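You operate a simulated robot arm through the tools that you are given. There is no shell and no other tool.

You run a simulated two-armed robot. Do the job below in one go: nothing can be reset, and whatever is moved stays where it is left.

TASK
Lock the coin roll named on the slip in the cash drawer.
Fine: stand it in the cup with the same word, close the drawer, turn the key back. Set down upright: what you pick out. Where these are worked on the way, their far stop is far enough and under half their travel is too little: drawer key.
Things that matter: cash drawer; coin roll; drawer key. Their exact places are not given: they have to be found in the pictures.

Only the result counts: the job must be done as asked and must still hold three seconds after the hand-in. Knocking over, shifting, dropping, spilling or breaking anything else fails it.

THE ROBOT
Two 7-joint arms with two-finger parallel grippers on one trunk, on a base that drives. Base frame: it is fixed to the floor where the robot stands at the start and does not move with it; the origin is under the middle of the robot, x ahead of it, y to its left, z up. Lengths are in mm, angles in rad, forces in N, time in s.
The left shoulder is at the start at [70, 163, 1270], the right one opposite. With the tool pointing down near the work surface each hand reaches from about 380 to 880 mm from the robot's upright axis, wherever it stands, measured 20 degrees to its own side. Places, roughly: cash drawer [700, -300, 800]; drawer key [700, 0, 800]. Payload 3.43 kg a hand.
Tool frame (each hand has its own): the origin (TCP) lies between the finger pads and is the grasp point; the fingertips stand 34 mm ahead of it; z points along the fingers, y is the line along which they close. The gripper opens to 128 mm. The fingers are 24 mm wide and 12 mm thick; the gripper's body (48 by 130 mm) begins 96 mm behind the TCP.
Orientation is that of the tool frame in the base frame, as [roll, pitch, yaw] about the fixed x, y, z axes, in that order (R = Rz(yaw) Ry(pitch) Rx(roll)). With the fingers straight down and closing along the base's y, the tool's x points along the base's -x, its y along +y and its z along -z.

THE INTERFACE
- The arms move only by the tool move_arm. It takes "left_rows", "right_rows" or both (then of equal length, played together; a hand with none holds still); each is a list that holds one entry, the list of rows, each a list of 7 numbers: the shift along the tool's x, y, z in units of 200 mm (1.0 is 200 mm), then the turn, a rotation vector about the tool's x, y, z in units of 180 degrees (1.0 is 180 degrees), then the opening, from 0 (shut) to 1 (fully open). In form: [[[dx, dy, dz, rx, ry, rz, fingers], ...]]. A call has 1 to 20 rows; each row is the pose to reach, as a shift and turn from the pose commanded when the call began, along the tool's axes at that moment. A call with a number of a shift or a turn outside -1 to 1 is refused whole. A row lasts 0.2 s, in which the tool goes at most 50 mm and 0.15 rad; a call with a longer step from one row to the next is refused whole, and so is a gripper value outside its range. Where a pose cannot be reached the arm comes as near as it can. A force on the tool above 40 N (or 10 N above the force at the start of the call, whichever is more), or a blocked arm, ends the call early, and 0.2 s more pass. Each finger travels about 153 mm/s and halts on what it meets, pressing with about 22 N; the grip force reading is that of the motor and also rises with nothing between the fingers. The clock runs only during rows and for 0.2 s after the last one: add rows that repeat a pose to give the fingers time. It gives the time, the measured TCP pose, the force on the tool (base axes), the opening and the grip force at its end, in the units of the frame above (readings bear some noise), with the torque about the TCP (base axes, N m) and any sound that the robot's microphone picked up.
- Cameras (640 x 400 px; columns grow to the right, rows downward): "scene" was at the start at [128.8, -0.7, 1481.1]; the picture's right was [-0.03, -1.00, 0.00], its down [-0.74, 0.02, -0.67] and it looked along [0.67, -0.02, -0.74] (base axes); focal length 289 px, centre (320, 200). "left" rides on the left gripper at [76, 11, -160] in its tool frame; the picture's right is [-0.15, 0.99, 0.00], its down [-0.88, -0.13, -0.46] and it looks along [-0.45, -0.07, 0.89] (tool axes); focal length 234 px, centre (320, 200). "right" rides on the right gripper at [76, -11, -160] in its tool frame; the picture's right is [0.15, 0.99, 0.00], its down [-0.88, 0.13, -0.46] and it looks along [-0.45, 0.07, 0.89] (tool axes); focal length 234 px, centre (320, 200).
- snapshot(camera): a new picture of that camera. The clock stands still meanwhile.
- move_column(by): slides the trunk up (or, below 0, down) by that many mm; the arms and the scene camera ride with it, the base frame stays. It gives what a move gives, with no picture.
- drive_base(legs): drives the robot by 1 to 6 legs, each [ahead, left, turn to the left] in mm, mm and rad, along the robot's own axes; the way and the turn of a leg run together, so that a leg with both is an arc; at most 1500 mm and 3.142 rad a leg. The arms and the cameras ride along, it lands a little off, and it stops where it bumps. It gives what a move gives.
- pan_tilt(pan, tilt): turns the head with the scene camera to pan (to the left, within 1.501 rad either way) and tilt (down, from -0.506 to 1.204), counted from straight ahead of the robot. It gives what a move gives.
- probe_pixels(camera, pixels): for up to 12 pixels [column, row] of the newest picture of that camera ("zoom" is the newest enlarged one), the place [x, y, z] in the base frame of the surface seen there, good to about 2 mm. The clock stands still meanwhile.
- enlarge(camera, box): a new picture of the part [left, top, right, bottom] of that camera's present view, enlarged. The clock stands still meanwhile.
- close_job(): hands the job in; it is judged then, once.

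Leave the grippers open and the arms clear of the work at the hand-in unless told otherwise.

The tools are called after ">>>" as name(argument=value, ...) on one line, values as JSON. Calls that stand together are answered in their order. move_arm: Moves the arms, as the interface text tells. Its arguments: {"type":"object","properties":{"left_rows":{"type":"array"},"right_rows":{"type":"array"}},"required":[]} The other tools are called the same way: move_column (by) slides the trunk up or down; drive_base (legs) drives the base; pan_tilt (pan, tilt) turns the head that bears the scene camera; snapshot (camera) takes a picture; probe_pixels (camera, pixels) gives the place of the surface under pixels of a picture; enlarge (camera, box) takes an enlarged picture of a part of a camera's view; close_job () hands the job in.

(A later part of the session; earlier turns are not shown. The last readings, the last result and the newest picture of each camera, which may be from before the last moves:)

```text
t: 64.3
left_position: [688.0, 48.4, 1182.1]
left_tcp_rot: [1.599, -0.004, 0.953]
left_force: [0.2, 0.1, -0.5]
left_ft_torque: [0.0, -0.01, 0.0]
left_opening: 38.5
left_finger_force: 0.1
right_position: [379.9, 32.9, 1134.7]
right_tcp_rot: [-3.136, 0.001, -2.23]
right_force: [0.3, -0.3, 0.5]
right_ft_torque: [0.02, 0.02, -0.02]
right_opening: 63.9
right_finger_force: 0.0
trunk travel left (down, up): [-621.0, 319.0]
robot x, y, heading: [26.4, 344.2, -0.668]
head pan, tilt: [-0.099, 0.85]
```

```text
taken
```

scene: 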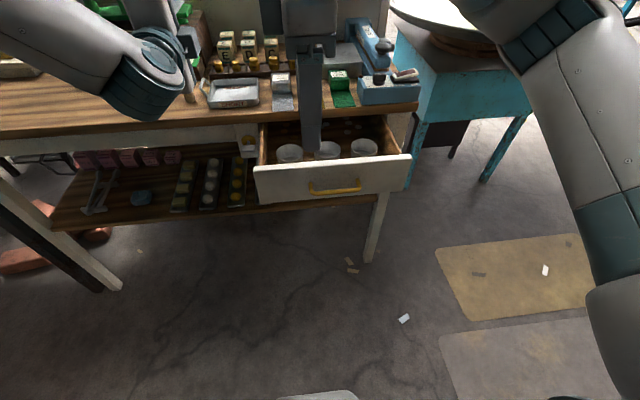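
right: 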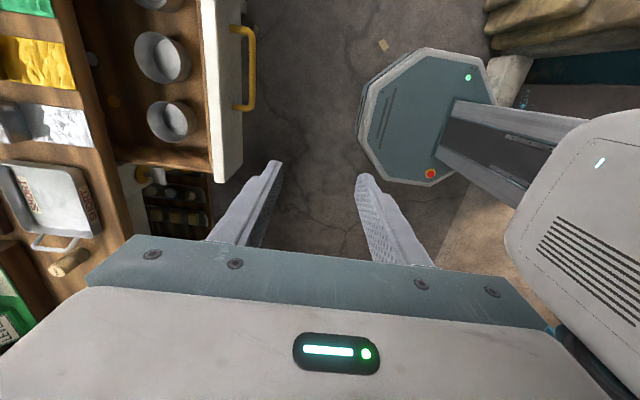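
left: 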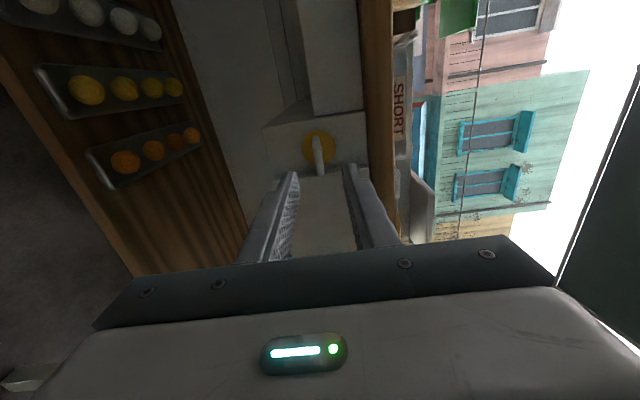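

I now move the right hand forward 180 mm in its tool-down pose.

>>> move_arm(right_rows=[[[0, -0.15, 0, 0, 0, 0, 0.5], [0, -0.3, 0, 0, 0, 0, 0.5], [0, -0.45, 0, 0, 0, 0, 0.5], [0, -0.6, 0, 0, 0, 0, 0.5], [0, -0.75, 0, 0, 0, 0, 0.5], [0, -0.9, 0, 0, 0, 0, 0.5], [0, -0.9, 0, 0, 0, 0, 0.5]]])

>>> snapshot(camera="right")

```text
t: 66.0
left_position: [689.5, 49.7, 1181.6]
left_tcp_rot: [1.596, -0.006, 0.953]
left_force: [0.0, 0.3, -0.1]
left_ft_torque: [-0.01, 0.01, -0.02]
left_opening: 38.8
left_finger_force: 0.1
right_position: [390.8, 40.1, 1129.7]
right_tcp_rot: [-3.139, 0.0, -2.229]
right_force: [0.3, 0.4, 0.3]
right_ft_torque: [-0.01, 0.0, -0.04]
right_opening: 64.0
right_finger_force: 0.1
right hand out of reach, approached as far as the arm can: row 1, 2, 3, 4, 5, 6, 7
trunk travel left (down, up): [-621.0, 319.0]
robot x, y, heading: [25.8, 344.0, -0.668]
head pan, tilt: [-0.099, 0.85]
```

```text
taken
```

right: 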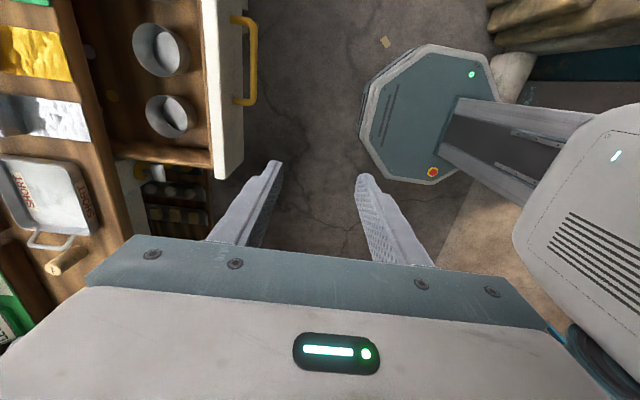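

The joints are tangled in this roll. I roll the hand back by 90° to the normal tool-down orientation, in place.

>>> move_arm(right_rows=[[[0, 0, 0, 0, 0, 0.042, 0.5], [0, 0, 0, 0, 0, 0.084, 0.5], [0, 0, 0, 0, 0, 0.126, 0.5], [0, 0, 0, 0, 0, 0.168, 0.5], [0, 0, 0, 0, 0, 0.21, 0.5], [0, 0, 0, 0, 0, 0.252, 0.5], [0, 0, 0, 0, 0, 0.294, 0.5], [0, 0, 0, 0, 0, 0.336, 0.5], [0, 0, 0, 0, 0, 0.378, 0.5], [0, 0, 0, 0, 0, 0.42, 0.5], [0, 0, 0, 0, 0, 0.462, 0.5], [0, 0, 0, 0, 0, 0.5, 0.5], [0, 0, 0, 0, 0, 0.5, 0.5]]])

>>> snapshot(camera="right")

```text
t: 68.8
left_position: [688.9, 49.0, 1182.2]
left_tcp_rot: [1.597, -0.005, 0.953]
left_force: [0.6, 0.1, -0.6]
left_ft_torque: [0.0, 0.02, 0.0]
left_opening: 38.5
left_finger_force: 0.1
right_position: [381.8, 49.3, 1126.5]
right_tcp_rot: [-3.14, 0.003, 2.486]
right_force: [0.6, 0.1, 0.6]
right_ft_torque: [0.02, 0.0, -0.01]
right_opening: 64.2
right_finger_force: 0.1
trunk travel left (down, up): [-621.0, 319.0]
robot x, y, heading: [27.9, 351.3, -0.668]
head pan, tilt: [-0.099, 0.85]
```

```text
taken
```

right: 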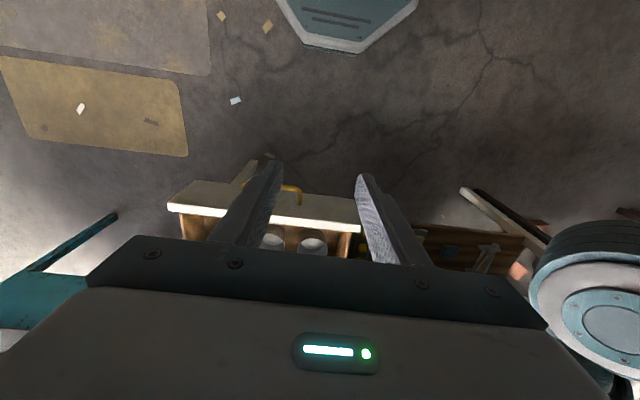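

Back in the normal pose. I move the right hand forward 200 mm and right 100 mm at this height (tips at z≈1090, above everything near).

>>> move_arm(right_rows=[[[-0.16, -0.08, 0, 0, 0, 0, 0.5], [-0.33, -0.16, 0, 0, 0, 0, 0.5], [-0.5, -0.25, 0, 0, 0, 0, 0.5], [-0.66, -0.33, 0, 0, 0, 0, 0.5], [-0.83, -0.42, 0, 0, 0, 0, 0.5], [-1.0, -0.5, 0, 0, 0, 0, 0.5], [-1.0, -0.5, 0, 0, 0, 0, 0.5]]])

>>> snapshot(camera="right")

```text
t: 70.3
left_position: [687.6, 49.0, 1182.4]
left_tcp_rot: [1.597, -0.007, 0.954]
left_force: [-0.4, 0.5, -0.9]
left_ft_torque: [-0.01, 0.0, -0.01]
left_opening: 38.6
left_finger_force: 0.1
right_position: [480.8, -151.5, 1126.8]
right_tcp_rot: [-3.139, 0.005, 2.486]
right_force: [-0.7, -0.8, -0.2]
right_ft_torque: [-0.01, 0.02, 0.02]
right_opening: 64.0
right_finger_force: 0.2
trunk travel left (down, up): [-621.0, 319.0]
robot x, y, heading: [25.0, 347.8, -0.667]
head pan, tilt: [-0.099, 0.85]
```

```text
taken
```

right: 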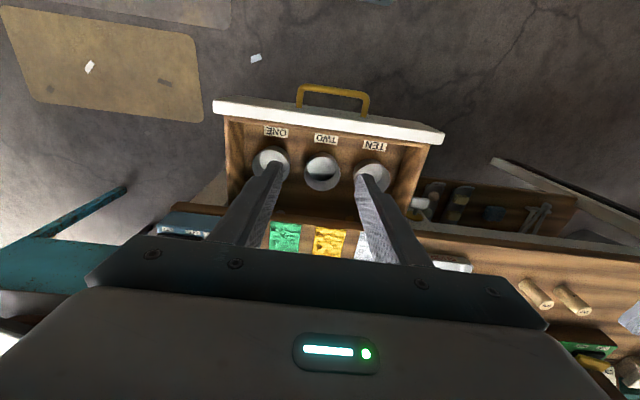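

The labels are on the inner face of the drawer front: (277,132), (326,139), (375,146). I enlarge to read them, and look at the rolls.

>>> enlarge(camera="right", box=[250, 110, 410, 200])

>>> probe_pixels(camera="right", pixels=[[375, 146], [326, 139], [277, 132], [374, 168], [322, 180], [395, 172], [405, 128], [430, 140], [320, 118]])

>>> enlarge(camera="right", box=[510, 260, 640, 340])

```text
4.00 times, centred on (330, 155) of right
```

zoom: 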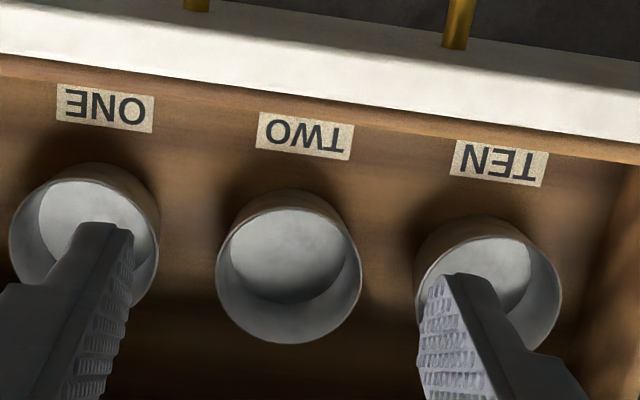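

```text
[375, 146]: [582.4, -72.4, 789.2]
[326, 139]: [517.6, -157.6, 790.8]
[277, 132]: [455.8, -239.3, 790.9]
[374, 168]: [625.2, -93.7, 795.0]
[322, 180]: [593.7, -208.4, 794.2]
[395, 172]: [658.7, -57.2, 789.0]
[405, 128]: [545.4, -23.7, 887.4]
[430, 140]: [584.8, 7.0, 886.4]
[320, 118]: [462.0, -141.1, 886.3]
```

```text
4.92 times, centred on (575, 300) of right
```

zoom: 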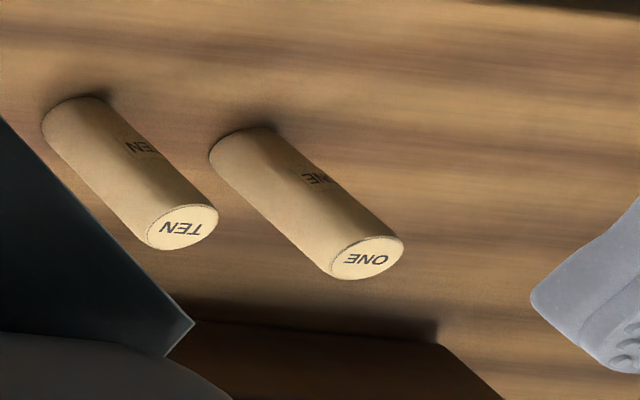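

The TEN cup is the leftmost one (s≈290, depth≈570). Now I bring the left hand back to the normal tool-down pose: first the roll back by 90° in place.

>>> move_arm(left_rows=[[[0, 0, 0, 0, 0, -0.042, 0.5], [0, 0, 0, 0, 0, -0.084, 0.5], [0, 0, 0, 0, 0, -0.126, 0.5], [0, 0, 0, 0, 0, -0.168, 0.5], [0, 0, 0, 0, 0, -0.21, 0.5], [0, 0, 0, 0, 0, -0.252, 0.5], [0, 0, 0, 0, 0, -0.294, 0.5], [0, 0, 0, 0, 0, -0.336, 0.5], [0, 0, 0, 0, 0, -0.378, 0.5], [0, 0, 0, 0, 0, -0.42, 0.5], [0, 0, 0, 0, 0, -0.462, 0.5], [0, 0, 0, 0, 0, -0.5, 0.5], [0, 0, 0, 0, 0, -0.5, 0.5]]])

```text
t: 73.2
left_position: [688.2, 48.7, 1182.0]
left_tcp_rot: [2.99, 1.543, 2.37]
left_force: [-0.9, -0.1, 0.0]
left_ft_torque: [0.02, 0.01, -0.01]
left_opening: 64.0
left_finger_force: 0.0
right_position: [481.0, -151.0, 1126.5]
right_tcp_rot: [-3.14, 0.003, 2.488]
right_force: [0.2, -0.6, 0.7]
right_ft_torque: [0.0, -0.02, 0.0]
right_opening: 64.1
right_finger_force: 0.0
trunk travel left (down, up): [-621.0, 319.0]
robot x, y, heading: [26.3, 349.4, -0.666]
head pan, tilt: [-0.099, 0.85]
```

The roll is undone. Now I pitch the left hand down by 90°.

>>> move_arm(left_rows=[[[0, 0, 0, 0, 0.042, 0, 0.5], [0, 0, 0, 0, 0.084, 0, 0.5], [0, 0, 0, 0, 0.126, 0, 0.5], [0, 0, 0, 0, 0.168, 0, 0.5], [0, 0, 0, 0, 0.21, 0, 0.5], [0, 0, 0, 0, 0.252, 0, 0.5], [0, 0, 0, 0, 0.294, 0, 0.5], [0, 0, 0, 0, 0.336, 0, 0.5], [0, 0, 0, 0, 0.378, 0, 0.5], [0, 0, 0, 0, 0.42, 0, 0.5], [0, 0, 0, 0, 0.462, 0, 0.5], [0, 0, 0, 0, 0.49, 0, 0.5], [0, 0, 0, 0, 0.49, 0, 0.5]]])

>>> snapshot(camera="left")

>>> snapshot(camera="scene")

```text
t: 76.0
left_position: [687.5, 49.4, 1183.0]
left_tcp_rot: [3.136, 0.004, 2.521]
left_force: [-0.2, 0.0, -0.5]
left_ft_torque: [-0.02, -0.04, 0.0]
left_opening: 63.9
left_finger_force: 0.1
right_position: [478.7, -151.5, 1128.4]
right_tcp_rot: [-3.141, 0.003, 2.488]
right_force: [0.6, -0.4, -0.4]
right_ft_torque: [-0.01, 0.01, 0.02]
right_opening: 64.1
right_finger_force: 0.0
trunk travel left (down, up): [-621.0, 319.0]
robot x, y, heading: [26.5, 344.8, -0.664]
head pan, tilt: [-0.099, 0.85]
```

```text
taken
```

left: 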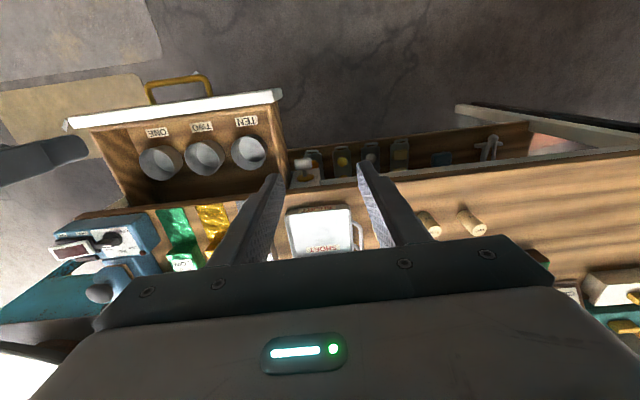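

```text
taken
```

scene: 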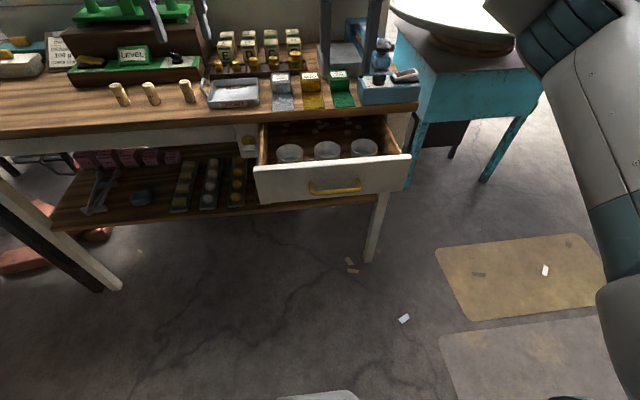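

Both hands point down. I raise the trunk 129 mm to its starting height, then drive 146 mm ahead and 208 mm left (clear of the open drawer) to bring the TEN roll in reach of the left hand.

>>> move_column(by=129)

>>> drive_base(legs=[[0, 208, 0.024], [140, 0, 0]])

>>> pan_tilt(pan=0.1, tilt=0.85)

>>> snapshot(camera="scene")

>>> snapshot(camera="left")

```text
t: 77.5
left_position: [688.8, 48.8, 1311.4]
left_tcp_rot: [3.136, 0.003, 2.523]
left_force: [-0.5, -1.0, 0.2]
left_ft_torque: [-0.02, 0.0, 0.03]
left_opening: 64.1
left_finger_force: 0.0
right_position: [480.5, -151.3, 1255.8]
right_tcp_rot: [-3.139, 0.002, 2.486]
right_force: [0.2, -0.2, 0.2]
right_ft_torque: [0.05, -0.01, 0.0]
right_opening: 64.1
right_finger_force: 0.0
trunk travel left (down, up): [-750.0, 190.0]
robot x, y, heading: [25.4, 347.7, -0.665]
head pan, tilt: [-0.099, 0.85]
```

```text
t: 80.1
left_position: [933.4, 146.1, 1313.5]
left_tcp_rot: [3.136, 0.007, 2.551]
left_force: [-0.7, 0.6, 0.2]
left_ft_torque: [-0.02, -0.02, 0.02]
left_opening: 63.9
left_finger_force: 0.1
right_position: [730.8, -60.2, 1258.7]
right_tcp_rot: [-3.14, 0.006, 2.515]
right_force: [0.4, 0.5, 0.8]
right_ft_torque: [0.02, -0.05, 0.0]
right_opening: 64.3
right_finger_force: 0.0
trunk travel left (down, up): [-750.0, 190.0]
robot x, y, heading: [264.5, 420.7, -0.634]
head pan, tilt: [-0.099, 0.85]
```

```text
t: 80.8
left_position: [934.7, 142.9, 1309.0]
left_tcp_rot: [3.137, 0.003, 2.552]
left_force: [-0.1, 0.3, -0.3]
left_ft_torque: [-0.01, -0.01, 0.0]
left_opening: 64.0
left_finger_force: 0.2
right_position: [733.1, -61.6, 1256.2]
right_tcp_rot: [-3.14, 0.003, 2.515]
right_force: [0.5, 0.3, 0.6]
right_ft_torque: [0.02, -0.01, 0.0]
right_opening: 64.1
right_finger_force: 0.1
trunk travel left (down, up): [-750.0, 190.0]
robot x, y, heading: [260.9, 427.7, -0.642]
head pan, tilt: [0.099, 0.85]
```

```text
taken
```

scene: 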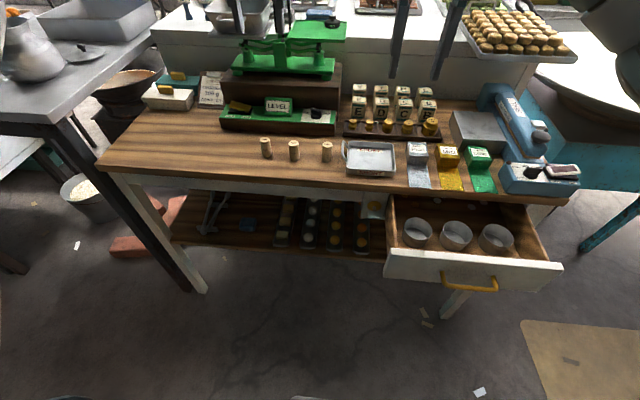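

```text
taken
```

left: 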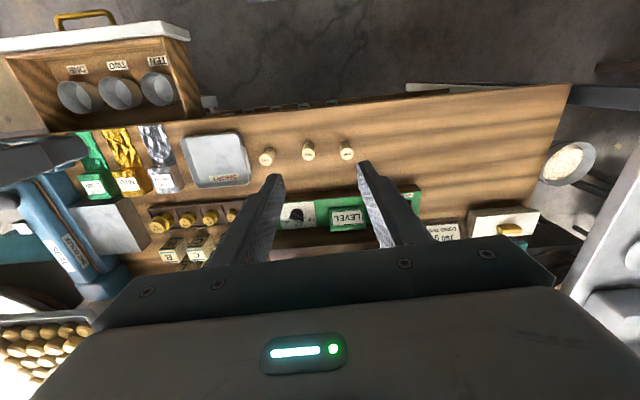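

A clear view of all. I verify the labels on the rolls in the left camera and probe the rolls and the TEN cup.

>>> enlarge(camera="left", box=[250, 130, 370, 170])

>>> probe_pixels(camera="left", pixels=[[308, 153], [304, 153], [313, 154], [308, 157], [267, 160], [347, 155], [158, 105], [143, 90], [173, 88], [160, 75], [157, 92]])

>>> enlarge(camera="scene", box=[250, 130, 350, 170])

>>> probe_pixels(camera="scene", pixels=[[294, 144], [266, 140], [327, 145], [293, 158], [403, 231], [432, 232], [417, 220], [417, 246], [300, 130], [280, 130]])

```text
5.33 times, centred on (310, 150) of left
```

zoom: 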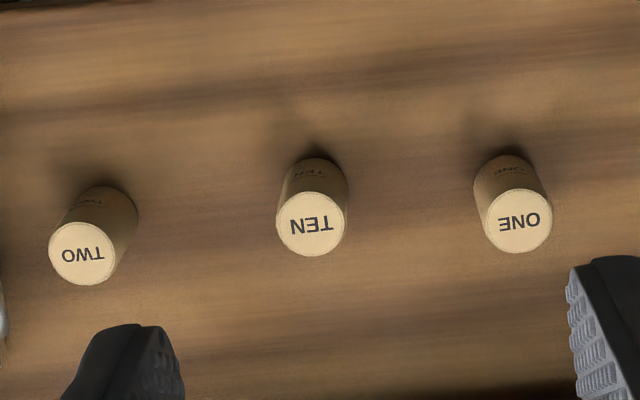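

```text
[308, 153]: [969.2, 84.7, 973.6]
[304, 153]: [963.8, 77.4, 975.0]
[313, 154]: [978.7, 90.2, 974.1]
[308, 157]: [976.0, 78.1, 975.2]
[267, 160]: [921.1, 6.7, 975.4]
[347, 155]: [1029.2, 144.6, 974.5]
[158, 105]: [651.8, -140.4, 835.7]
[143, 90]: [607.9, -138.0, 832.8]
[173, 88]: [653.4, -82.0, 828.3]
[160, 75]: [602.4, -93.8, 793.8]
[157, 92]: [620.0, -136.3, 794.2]
```

```text
6.40 times, centred on (300, 150) of scene
```

zoom: 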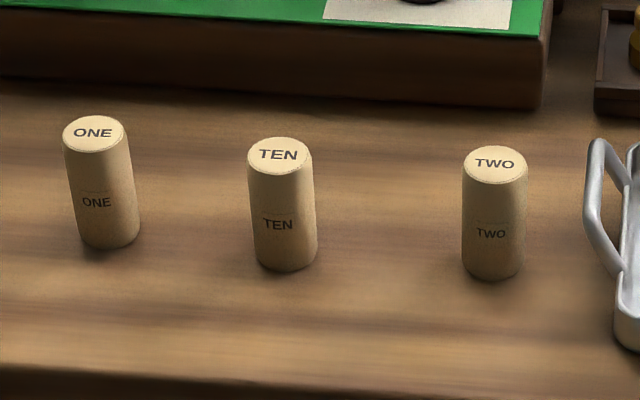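

```text
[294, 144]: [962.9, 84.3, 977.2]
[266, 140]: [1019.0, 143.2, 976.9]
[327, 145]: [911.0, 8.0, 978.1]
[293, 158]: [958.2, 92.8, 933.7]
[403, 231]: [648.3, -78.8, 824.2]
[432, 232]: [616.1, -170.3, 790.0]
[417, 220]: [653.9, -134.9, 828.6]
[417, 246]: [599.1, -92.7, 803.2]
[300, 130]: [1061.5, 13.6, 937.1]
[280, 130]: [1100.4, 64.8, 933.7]
```

The rolls are confirmed: the TEN roll is the middle one, top centre at (969.5, 83, 976), about 28 mm across. I move the left hand above it and down to z≈1119, squaring its yaw.

>>> move_arm(left_rows=[[[-0.06, -0.03, 0.05, 0, 0, 0.005, 0.5], [-0.13, -0.065, 0.2, 0, 0, 0.01, 0.5], [-0.2, -0.1, 0.35, 0, 0, 0.0166, 0.5], [-0.26, -0.13, 0.5, 0, 0, 0.0166, 0.5], [-0.3115, -0.152, 0.65, 0, 0, 0.0166, 0.5], [-0.3115, -0.152, 0.8, 0, 0, 0.0166, 0.5], [-0.3115, -0.152, 0.95, 0, 0, 0.0166, 0.5], [-0.3115, -0.152, 0.95, 0, 0, 0.0166, 0.5]]])

>>> snapshot(camera="left")

>>> snapshot(camera="scene")

```text
t: 82.6
left_position: [968.9, 86.5, 1123.7]
left_tcp_rot: [3.132, 0.007, 2.5]
left_force: [0.2, 0.2, -0.4]
left_ft_torque: [0.02, -0.04, -0.02]
left_opening: 63.9
left_finger_force: 0.0
right_position: [732.5, -61.5, 1254.9]
right_tcp_rot: [3.141, 0.004, 2.515]
right_force: [-0.6, -0.5, 0.2]
right_ft_torque: [-0.03, -0.02, 0.01]
right_opening: 63.9
right_finger_force: 0.1
trunk travel left (down, up): [-750.0, 190.0]
robot x, y, heading: [264.8, 426.4, -0.644]
head pan, tilt: [0.099, 0.85]
```

```text
taken
```

left: 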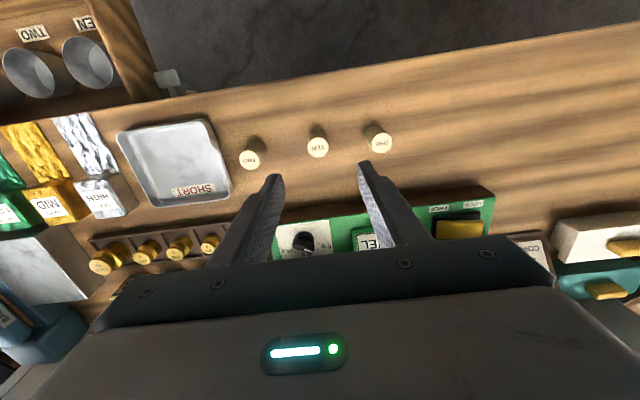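

```text
taken
```

scene: 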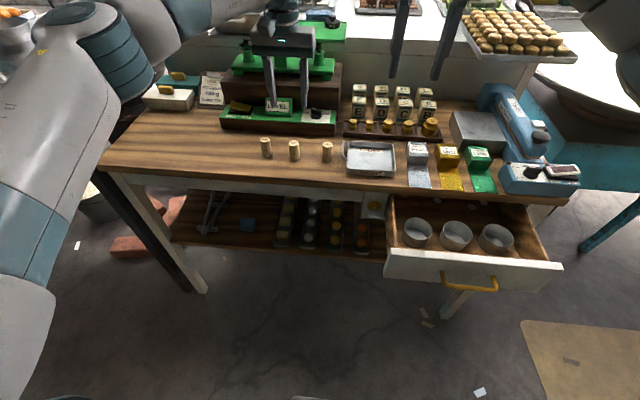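

The left hand is right above. I probe the roll's top again from this nearer view.

>>> enlarge(camera="left", box=[290, 125, 350, 165])

>>> probe_pixels(camera="left", pixels=[[318, 147], [308, 147], [327, 147], [318, 140], [318, 156], [250, 160], [377, 142]])

```text
10.00 times, centred on (320, 145) of left
```

zoom: 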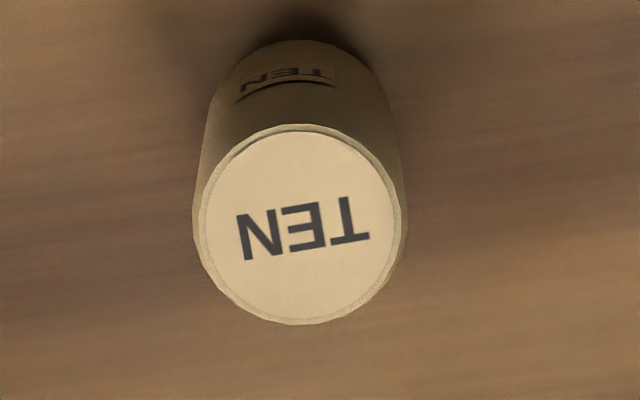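

```text
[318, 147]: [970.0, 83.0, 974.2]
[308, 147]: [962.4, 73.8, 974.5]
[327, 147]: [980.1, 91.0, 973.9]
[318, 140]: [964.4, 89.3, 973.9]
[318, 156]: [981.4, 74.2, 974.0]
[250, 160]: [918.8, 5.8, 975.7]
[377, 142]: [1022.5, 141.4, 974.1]
```

Roll top centre is (970.5, 82.6, 974.5). I correct by a few mm and descend to TCP z≈976, so the fingers cover the roll's upper 34 mm.

>>> move_arm(left_rows=[[[-0.013, -0.0175, 0.1, 0.003, 0.0022, 0, 0.5], [-0.013, -0.0175, 0.25, 0.003, 0.0022, 0, 0.5], [-0.013, -0.0175, 0.4, 0.003, 0.0022, 0, 0.5], [-0.013, -0.0175, 0.55, 0.003, 0.0022, 0, 0.5], [-0.013, -0.0175, 0.65, 0.003, 0.0022, 0, 0.5], [-0.013, -0.0175, 0.738, 0.003, 0.0022, 0, 0.5], [-0.013, -0.0175, 0.738, 0.003, 0.0022, 0, 0.5]]])

>>> snapshot(camera="left")

>>> enlarge(camera="scene", box=[240, 110, 350, 175])

```text
t: 84.2
left_position: [972.7, 82.0, 972.6]
left_tcp_rot: [-3.137, -0.001, 2.5]
left_force: [0.4, -0.3, 0.0]
left_ft_torque: [0.02, 0.0, 0.0]
left_opening: 63.9
left_finger_force: 0.1
right_position: [732.0, -61.3, 1256.5]
right_tcp_rot: [-3.14, 0.003, 2.515]
right_force: [-0.7, -0.6, -0.4]
right_ft_torque: [-0.01, 0.01, 0.01]
right_opening: 63.9
right_finger_force: 0.0
trunk travel left (down, up): [-750.0, 190.0]
robot x, y, heading: [264.3, 425.2, -0.635]
head pan, tilt: [0.099, 0.85]
```

```text
taken
```

left: 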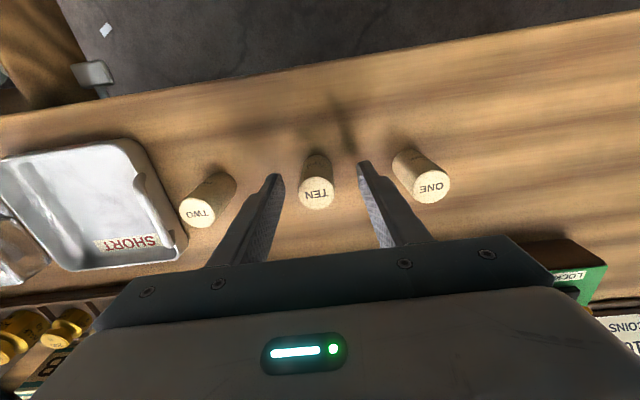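

```text
5.82 times, centred on (295, 142) of scene
```

zoom: 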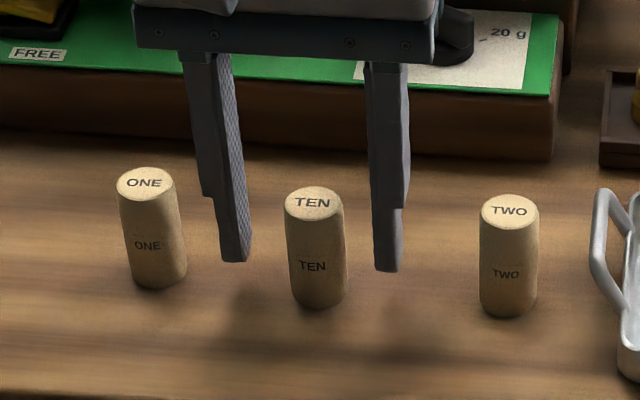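

The fingers straddle the TEN roll evenly (within 1–2 mm). I close slowly on it.

>>> move_arm(left_rows=[[[0.01, -0.004, 0, 0, 0, 0, 0.42], [0.01, -0.004, 0, 0, 0, 0, 0.35], [0.01, -0.004, 0, 0, 0, 0, 0.3], [0.01, -0.004, 0, 0, 0, 0, 0.26], [0.01, -0.004, 0, 0, 0, 0, 0.23], [0.01, -0.004, 0, 0, 0, 0, 0.2], [0.01, -0.004, 0, 0, 0, 0, 0.1], [0.01, -0.004, 0, 0, 0, 0, 0], [0.01, -0.004, 0, 0, 0, 0, 0]]])

>>> snapshot(camera="left")

```text
t: 86.2
left_position: [969.9, 82.6, 974.4]
left_tcp_rot: [-3.138, -0.002, 2.5]
left_force: [1.2, -0.6, 0.9]
left_ft_torque: [0.02, -0.03, 0.02]
left_opening: 28.1
left_finger_force: 22.3
right_position: [732.0, -60.9, 1255.7]
right_tcp_rot: [3.14, 0.002, 2.514]
right_force: [-0.2, 0.0, -0.3]
right_ft_torque: [0.02, -0.02, 0.0]
right_opening: 64.0
right_finger_force: 0.0
trunk travel left (down, up): [-750.0, 190.0]
robot x, y, heading: [265.9, 423.2, -0.638]
head pan, tilt: [0.099, 0.85]
```

```text
taken
```

left: 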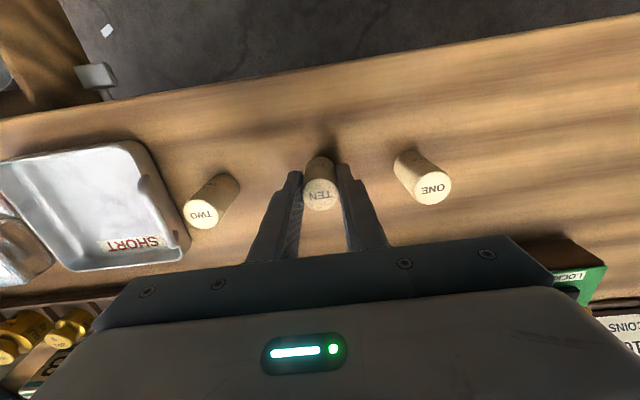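

The roll is held at 28 mm. I lift it straight up 180 mm.

>>> move_arm(left_rows=[[[0, 0, -0.08, 0, 0, 0, 0], [0, 0, -0.2, 0, 0, 0, 0], [0, 0, -0.35, 0, 0, 0, 0], [0, 0, -0.5, 0, 0, 0, 0], [0, 0, -0.65, 0, 0, 0, 0], [0, 0, -0.8, 0, 0, 0, 0], [0, 0, -0.9, 0, 0, 0, 0], [0, 0, -0.9, 0, 0, 0, 0]]])

>>> snapshot(camera="left")

>>> snapshot(camera="scene")

```text
t: 88.0
left_position: [971.6, 81.1, 1155.7]
left_tcp_rot: [-3.137, -0.003, 2.5]
left_force: [0.1, -0.5, -0.8]
left_ft_torque: [0.0, -0.01, 0.0]
left_opening: 28.3
left_finger_force: 21.7
right_position: [732.9, -61.2, 1255.4]
right_tcp_rot: [-3.14, 0.003, 2.515]
right_force: [0.0, 0.1, -0.8]
right_ft_torque: [-0.02, 0.0, 0.01]
right_opening: 64.1
right_finger_force: 0.1
trunk travel left (down, up): [-750.0, 190.0]
robot x, y, heading: [267.1, 425.9, -0.643]
head pan, tilt: [0.099, 0.85]
```

```text
taken
```

left: 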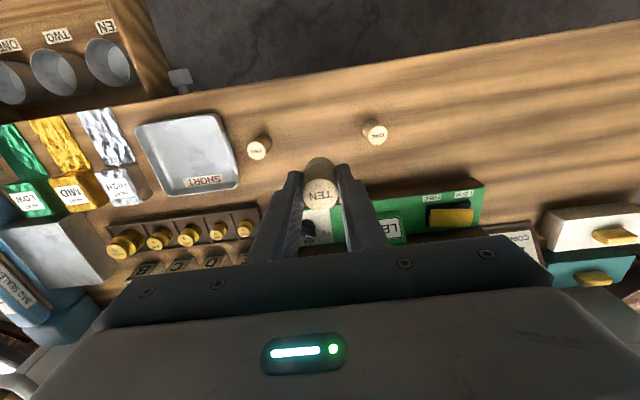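

```text
taken
```

scene: 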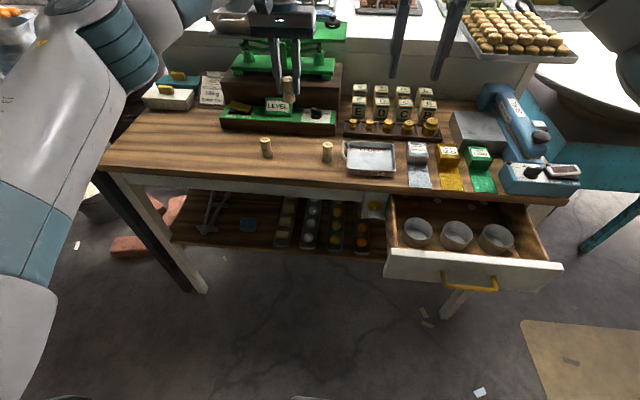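

The TEN roll is lifted upright. I move the right hand well out of the way (150 mm right, 100 mm back), holding the left still.

>>> move_arm(right_rows=[[[0.08, -0.12, 0, 0, 0, 0, 0.5], [0.16, -0.25, 0, 0, 0, 0, 0.5], [0.25, -0.38, 0, 0, 0, 0, 0.5], [0.33, -0.5, 0, 0, 0, 0, 0.5], [0.42, -0.63, 0, 0, 0, 0, 0.5], [0.5, -0.75, 0, 0, 0, 0, 0.5], [0.5, -0.75, 0, 0, 0, 0, 0.5]]])

>>> drive_base(legs=[[-110, 0, 0], [0, -200, 0]])

>>> pan_tilt(pan=0.0, tilt=0.95)

>>> snapshot(camera="scene")

>>> snapshot(camera="left")

```text
t: 89.6
left_position: [972.3, 82.5, 1155.3]
left_tcp_rot: [-3.139, -0.002, 2.5]
left_force: [-0.1, -0.3, -1.0]
left_ft_torque: [0.04, -0.01, 0.0]
left_opening: 28.5
left_finger_force: 22.1
right_position: [565.7, -125.7, 1255.7]
right_tcp_rot: [-3.14, 0.004, 2.516]
right_force: [0.1, 0.4, 0.5]
right_ft_torque: [0.01, 0.01, 0.06]
right_opening: 63.9
right_finger_force: 0.0
trunk travel left (down, up): [-750.0, 190.0]
robot x, y, heading: [260.5, 425.6, -0.638]
head pan, tilt: [0.099, 0.85]
```

```text
t: 92.0
left_position: [765.2, -9.8, 1155.1]
left_tcp_rot: [-3.135, -0.002, 2.5]
left_force: [0.0, -0.4, -0.6]
left_ft_torque: [-0.01, 0.01, 0.01]
left_opening: 28.4
left_finger_force: 22.0
right_position: [359.8, -217.6, 1255.9]
right_tcp_rot: [-3.141, 0.004, 2.515]
right_force: [0.3, 0.2, -0.8]
right_ft_torque: [-0.01, -0.01, -0.02]
right_opening: 64.0
right_finger_force: 0.1
trunk travel left (down, up): [-750.0, 190.0]
robot x, y, heading: [59.8, 332.0, -0.64]
head pan, tilt: [0.099, 0.85]
```

```text
t: 92.7
left_position: [764.9, -11.9, 1157.1]
left_tcp_rot: [-3.139, -0.003, 2.5]
left_force: [0.0, -0.4, -0.7]
left_ft_torque: [0.0, -0.02, 0.0]
left_opening: 28.5
left_finger_force: 22.2
right_position: [357.7, -219.2, 1255.3]
right_tcp_rot: [3.141, 0.003, 2.515]
right_force: [-0.8, 0.6, 0.1]
right_ft_torque: [0.02, 0.0, -0.02]
right_opening: 64.4
right_finger_force: 0.0
trunk travel left (down, up): [-750.0, 190.0]
robot x, y, heading: [58.2, 335.3, -0.639]
head pan, tilt: [0.0, 0.949]
```

```text
taken
```

scene: 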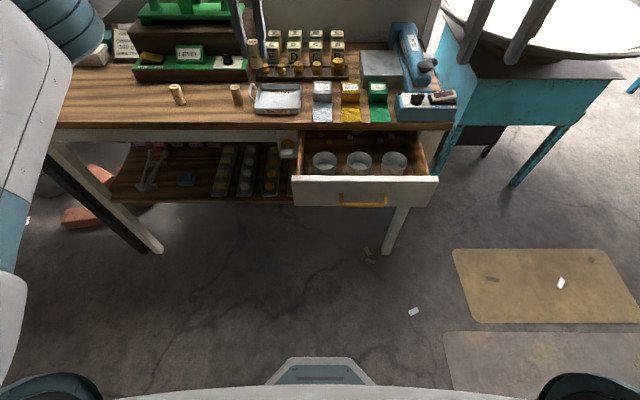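

```text
taken
```

left: 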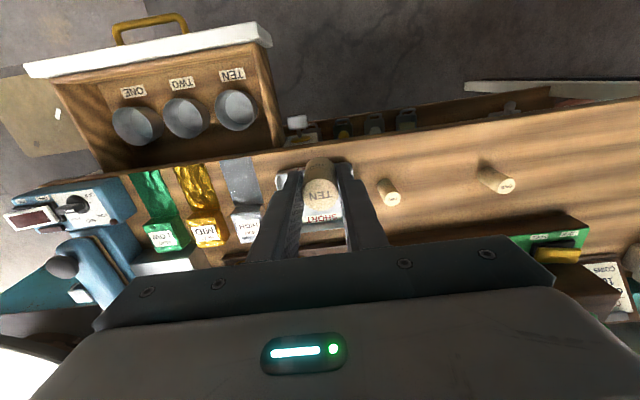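

The left hand hangs at s≈449, depth≈619 above the bench; the TEN cup is at (236,110) in its view. I enlarge and probe its rim and floor.

>>> enlarge(camera="left", box=[200, 60, 280, 150])

>>> probe_pixels(camera="left", pixels=[[238, 130], [218, 120], [256, 113], [236, 100], [230, 105], [245, 105], [240, 98], [216, 107], [258, 103], [236, 90]])

>>> enlarge(camera="scene", box=[290, 135, 370, 195])

>>> probe_pixels(camera="scene", pixels=[[312, 160], [336, 160], [324, 152], [324, 168], [324, 163], [320, 165], [330, 165], [324, 158]])

```text
4.44 times, centred on (240, 105) of left
```

zoom: 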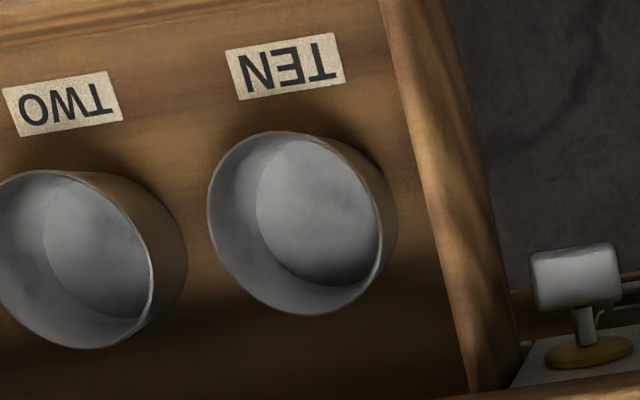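

```text
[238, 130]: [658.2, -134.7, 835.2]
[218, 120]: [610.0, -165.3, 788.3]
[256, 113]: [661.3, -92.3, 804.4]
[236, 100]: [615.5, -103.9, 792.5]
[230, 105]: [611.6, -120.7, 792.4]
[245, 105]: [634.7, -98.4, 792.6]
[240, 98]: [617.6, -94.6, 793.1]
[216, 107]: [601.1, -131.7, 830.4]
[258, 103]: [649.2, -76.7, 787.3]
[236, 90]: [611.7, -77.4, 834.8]
```

```text
6.67 times, centred on (330, 165) of scene
```

zoom: 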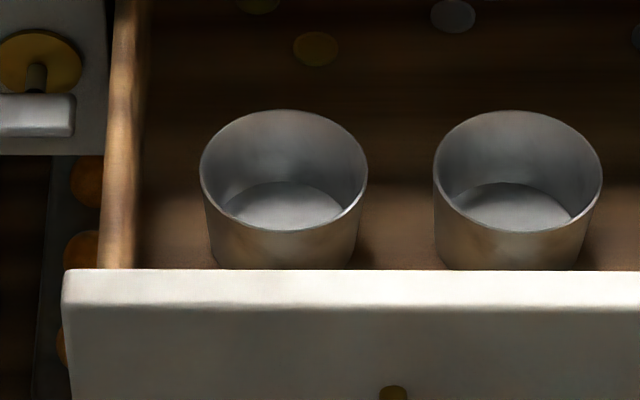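

```text
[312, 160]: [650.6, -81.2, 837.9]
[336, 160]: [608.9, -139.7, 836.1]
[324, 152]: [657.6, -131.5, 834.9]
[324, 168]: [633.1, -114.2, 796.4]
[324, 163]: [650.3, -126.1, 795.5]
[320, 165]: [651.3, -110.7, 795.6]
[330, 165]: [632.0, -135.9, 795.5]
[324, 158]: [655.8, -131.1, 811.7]
```

TEN cup centre: (630, −111), s≈289, depth≈571; rim z≈837, floor z≈795, inner radius ≈34. I move the left hand over it, keeping height.

>>> move_arm(left_rows=[[[0.04, -0.12, 0, 0, 0, 0, 0], [0.08, -0.26, 0, 0, 0, 0, 0], [0.12, -0.4, 0, 0, 0, 0, 0], [0.16, -0.54, 0, 0, 0, 0, 0], [0.2, -0.67, 0, 0, 0, 0, 0], [0.2435, -0.8, 0, 0, 0, 0, 0], [0.2435, -0.8, 0, 0, 0, 0, 0]]])

>>> snapshot(camera="left")

>>> snapshot(camera="scene")

```text
t: 94.3
left_position: [628.7, -112.2, 1157.1]
left_tcp_rot: [-3.139, -0.002, 2.499]
left_force: [-0.5, -0.1, -0.8]
left_ft_torque: [0.02, 0.01, 0.0]
left_opening: 28.2
left_finger_force: 22.1
right_position: [359.5, -218.8, 1256.5]
right_tcp_rot: [3.142, 0.003, 2.515]
right_force: [-0.3, -0.3, -0.7]
right_ft_torque: [-0.03, 0.0, 0.0]
right_opening: 64.1
right_finger_force: 0.0
trunk travel left (down, up): [-750.0, 190.0]
robot x, y, heading: [58.2, 332.0, -0.644]
head pan, tilt: [0.0, 0.949]
```

```text
taken
```

left: 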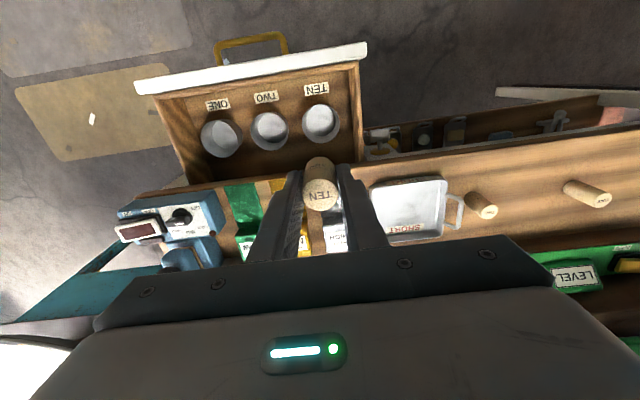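

```text
taken
```

scene: 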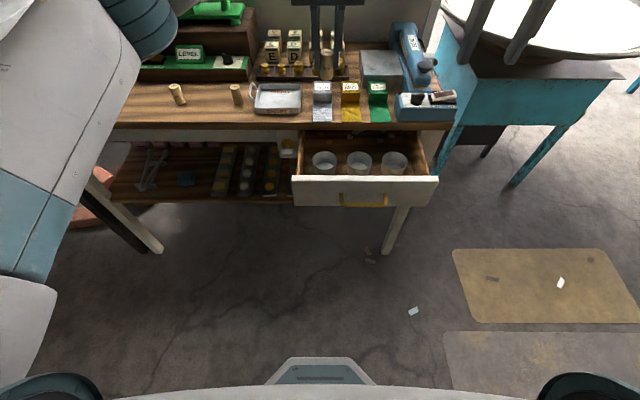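

Now directly above; I re-probe the TEN cup from this view near (320,123).

>>> enlarge(camera="left", box=[290, 90, 350, 150])

>>> probe_pixels(camera="zoom", pixels=[[320, 318], [225, 250], [438, 230], [260, 130], [400, 120], [330, 100], [330, 180], [330, 220], [240, 290], [410, 290], [320, 330]])

```text
6.67 times, centred on (320, 120) of left
```

zoom: 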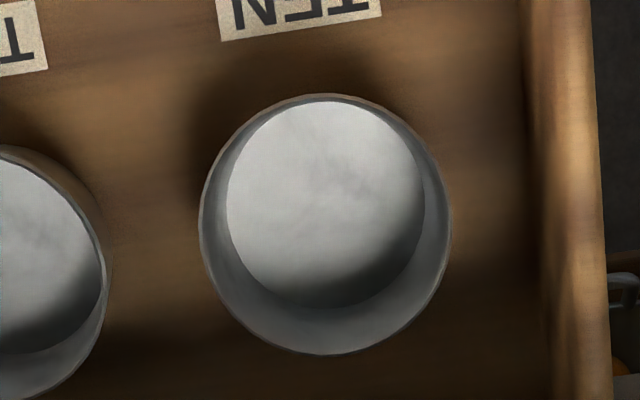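

```text
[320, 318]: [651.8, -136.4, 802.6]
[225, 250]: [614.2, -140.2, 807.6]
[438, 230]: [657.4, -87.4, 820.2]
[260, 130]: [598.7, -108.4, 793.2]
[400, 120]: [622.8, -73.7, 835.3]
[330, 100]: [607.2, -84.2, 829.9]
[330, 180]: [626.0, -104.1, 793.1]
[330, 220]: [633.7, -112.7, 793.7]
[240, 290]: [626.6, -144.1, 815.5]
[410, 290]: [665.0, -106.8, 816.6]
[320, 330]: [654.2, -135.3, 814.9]
```

The cup floor's centre is at (630, −110.6), z≈793–795: the hand is within 2 mm. I correct and descend to z≈967 first.

>>> move_arm(left_rows=[[[-0.0045, 0.014, 0.12, 0, 0, 0, 0], [-0.0045, 0.014, 0.28, 0, 0, 0, 0], [-0.0045, 0.014, 0.44, 0, 0, 0, 0], [-0.0045, 0.014, 0.6, 0, 0, 0, 0], [-0.0045, 0.014, 0.76, 0, 0, 0, 0], [-0.0045, 0.014, 0.88, 0, 0, 0, 0], [-0.0045, 0.014, 0.95, 0, 0, 0, 0], [-0.0045, 0.014, 0.95, 0, 0, 0, 0]]])

>>> snapshot(camera="left")

>>> enlarge(camera="scene", box=[270, 70, 400, 200])

```text
t: 96.1
left_position: [632.7, -108.7, 968.5]
left_tcp_rot: [-3.137, -0.002, 2.5]
left_force: [-0.1, 0.1, -0.5]
left_ft_torque: [0.02, 0.0, -0.01]
left_opening: 28.0
left_finger_force: 22.1
right_position: [358.1, -219.6, 1254.4]
right_tcp_rot: [3.141, 0.004, 2.514]
right_force: [-0.2, -0.4, 0.5]
right_ft_torque: [0.0, -0.04, -0.02]
right_opening: 63.9
right_finger_force: 0.1
trunk travel left (down, up): [-750.0, 190.0]
robot x, y, heading: [60.3, 331.8, -0.643]
head pan, tilt: [0.0, 0.949]
```

```text
taken
```

left: 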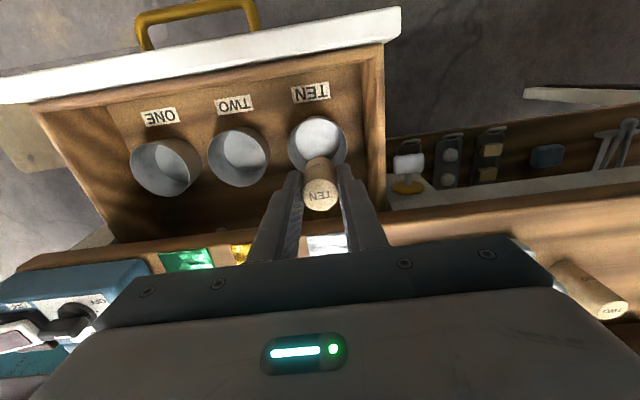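

```text
3.08 times, centred on (335, 135) of scene
```

zoom: 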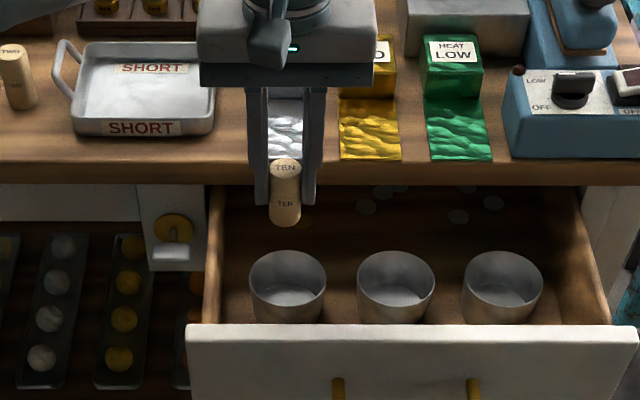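

Aligned in the pictures. I descend the last 116 mm slowly, with a 2 mm correction.

>>> move_arm(left_rows=[[[0.002, -0.01, 0.08, 0, 0, 0, 0], [0.002, -0.01, 0.18, 0, 0, 0, 0], [0.002, -0.01, 0.28, 0, 0, 0, 0], [0.002, -0.01, 0.38, 0, 0, 0, 0], [0.002, -0.01, 0.46, 0, 0, 0, 0], [0.002, -0.01, 0.53, 0, 0, 0, 0], [0.002, -0.01, 0.575, 0, 0, 0, 0], [0.002, -0.01, 0.575, 0, 0, 0, 0]]])

>>> snapshot(camera="left")

>>> enlarge(camera="scene", box=[290, 125, 380, 195])

```text
t: 97.9
left_position: [630.3, -110.4, 851.7]
left_tcp_rot: [-3.138, -0.003, 2.5]
left_force: [-0.2, -0.8, -1.5]
left_ft_torque: [0.03, 0.0, -0.01]
left_opening: 28.2
left_finger_force: 21.8
right_position: [359.1, -218.6, 1255.6]
right_tcp_rot: [-3.138, 0.002, 2.515]
right_force: [-0.1, -1.2, -0.4]
right_ft_torque: [-0.03, -0.02, 0.0]
right_opening: 64.0
right_finger_force: 0.1
trunk travel left (down, up): [-750.0, 190.0]
robot x, y, heading: [58.0, 329.8, -0.642]
head pan, tilt: [0.0, 0.949]
```

```text
taken
```

left: 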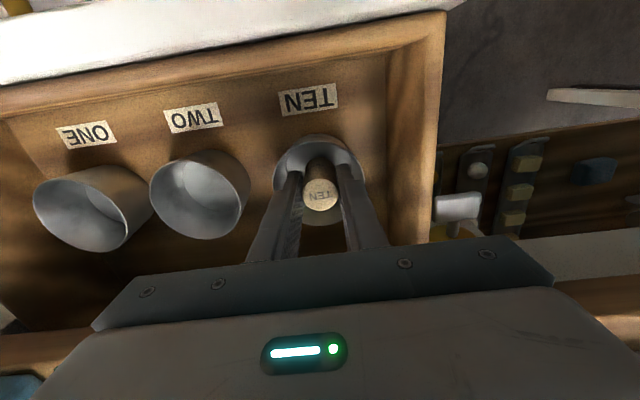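

```text
5.71 times, centred on (335, 160) of scene
```

zoom: 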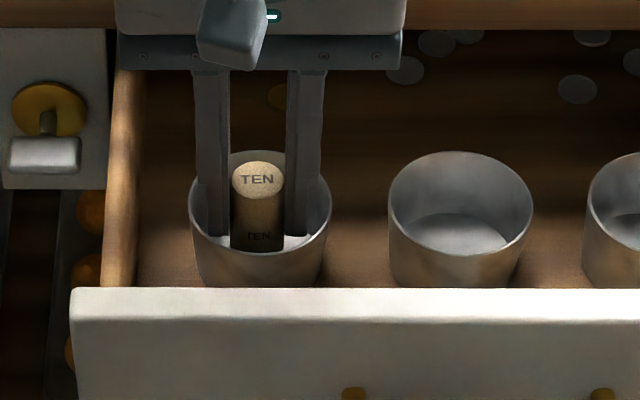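

The roll is inside the TEN cup with no contact yet. I lower in small steps and watch the force.

>>> move_arm(left_rows=[[[0, 0, 0.006, 0, 0, 0, 0], [0, 0, 0.012, 0, 0, 0, 0], [0, 0, 0.012, 0, 0, 0, 0]]])

```text
t: 98.7
left_position: [630.7, -109.8, 849.4]
left_tcp_rot: [-3.138, -0.002, 2.5]
left_force: [-0.1, 0.0, -0.5]
left_ft_torque: [-0.03, 0.0, -0.01]
left_opening: 28.4
left_finger_force: 21.8
right_position: [357.2, -218.7, 1256.7]
right_tcp_rot: [-3.141, 0.003, 2.514]
right_force: [0.2, 0.3, -1.1]
right_ft_torque: [-0.01, -0.02, 0.03]
right_opening: 64.1
right_finger_force: 0.1
trunk travel left (down, up): [-750.0, 190.0]
robot x, y, heading: [55.4, 330.0, -0.644]
head pan, tilt: [0.0, 0.949]
```

>>> move_arm(left_rows=[[[0, 0, 0.005, 0, 0, 0, 0], [0, 0, 0.01, 0, 0, 0, 0], [0, 0, 0.01, 0, 0, 0, 0]]])

```text
t: 99.5
left_position: [631.1, -109.9, 847.3]
left_tcp_rot: [-3.137, -0.003, 2.5]
left_force: [0.3, 0.0, 3.2]
left_ft_torque: [0.02, -0.03, 0.03]
left_opening: 28.4
left_finger_force: 22.0
right_position: [358.2, -219.5, 1255.5]
right_tcp_rot: [-3.142, 0.003, 2.516]
right_force: [0.5, 0.0, -0.6]
right_ft_torque: [-0.01, 0.02, 0.04]
right_opening: 64.0
right_finger_force: 0.0
trunk travel left (down, up): [-750.0, 190.0]
robot x, y, heading: [54.5, 330.7, -0.64]
head pan, tilt: [0.0, 0.949]
```

A 3 N upward force: the roll stands on the cup floor. I open slightly (28→34 mm, staying inside the cup) and lift straight out.

>>> move_arm(left_rows=[[[0, 0, 0, 0, 0, 0, 0.23], [0, 0, 0, 0, 0, 0, 0.245], [0, 0, 0, 0, 0, 0, 0.26], [0, 0, 0, 0, 0, 0, 0.265], [0, 0, -0.03, 0, 0, 0, 0.265], [0, 0, -0.08, 0, 0, 0, 0.265], [0, 0, -0.15, 0, 0, 0, 0.265], [0, 0, -0.25, 0, 0, 0, 0.265], [0, 0, -0.4, 0, 0, 0, 0.27], [0, 0, -0.55, 0, 0, 0, 0.3], [0, 0, -0.7, 0, 0, 0, 0.4], [0, 0, -0.9, 0, 0, 0, 0.5], [0, 0, -0.9, 0, 0, 0, 0.5]]])

>>> snapshot(camera="left")

>>> enlarge(camera="scene", box=[290, 125, 380, 195])

```text
t: 102.3
left_position: [629.6, -109.5, 1028.8]
left_tcp_rot: [-3.138, -0.003, 2.499]
left_force: [-0.4, 0.1, 0.2]
left_ft_torque: [0.02, 0.02, -0.01]
left_opening: 63.7
left_finger_force: 0.0
right_position: [359.0, -219.1, 1254.7]
right_tcp_rot: [-3.142, 0.003, 2.514]
right_force: [0.0, 0.3, -0.1]
right_ft_torque: [0.03, 0.02, -0.01]
right_opening: 63.9
right_finger_force: 0.1
trunk travel left (down, up): [-750.0, 190.0]
robot x, y, heading: [59.1, 329.3, -0.641]
head pan, tilt: [0.0, 0.949]
```

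```text
taken
```

left: 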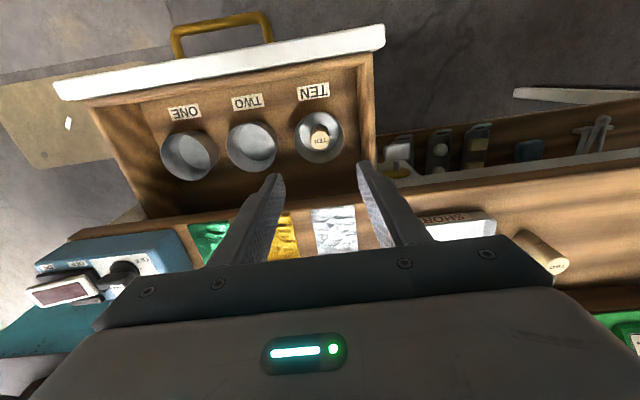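

```text
5.71 times, centred on (335, 160) of scene
```

zoom: 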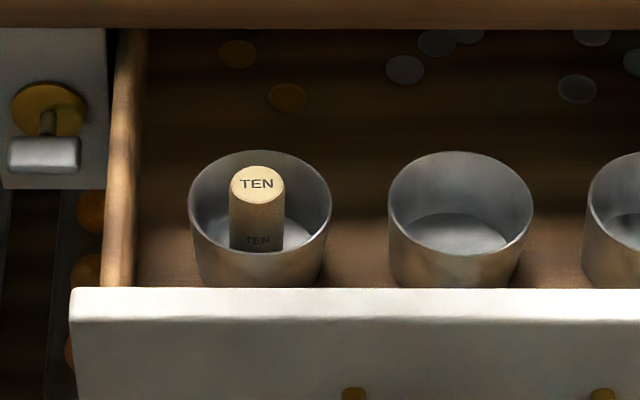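

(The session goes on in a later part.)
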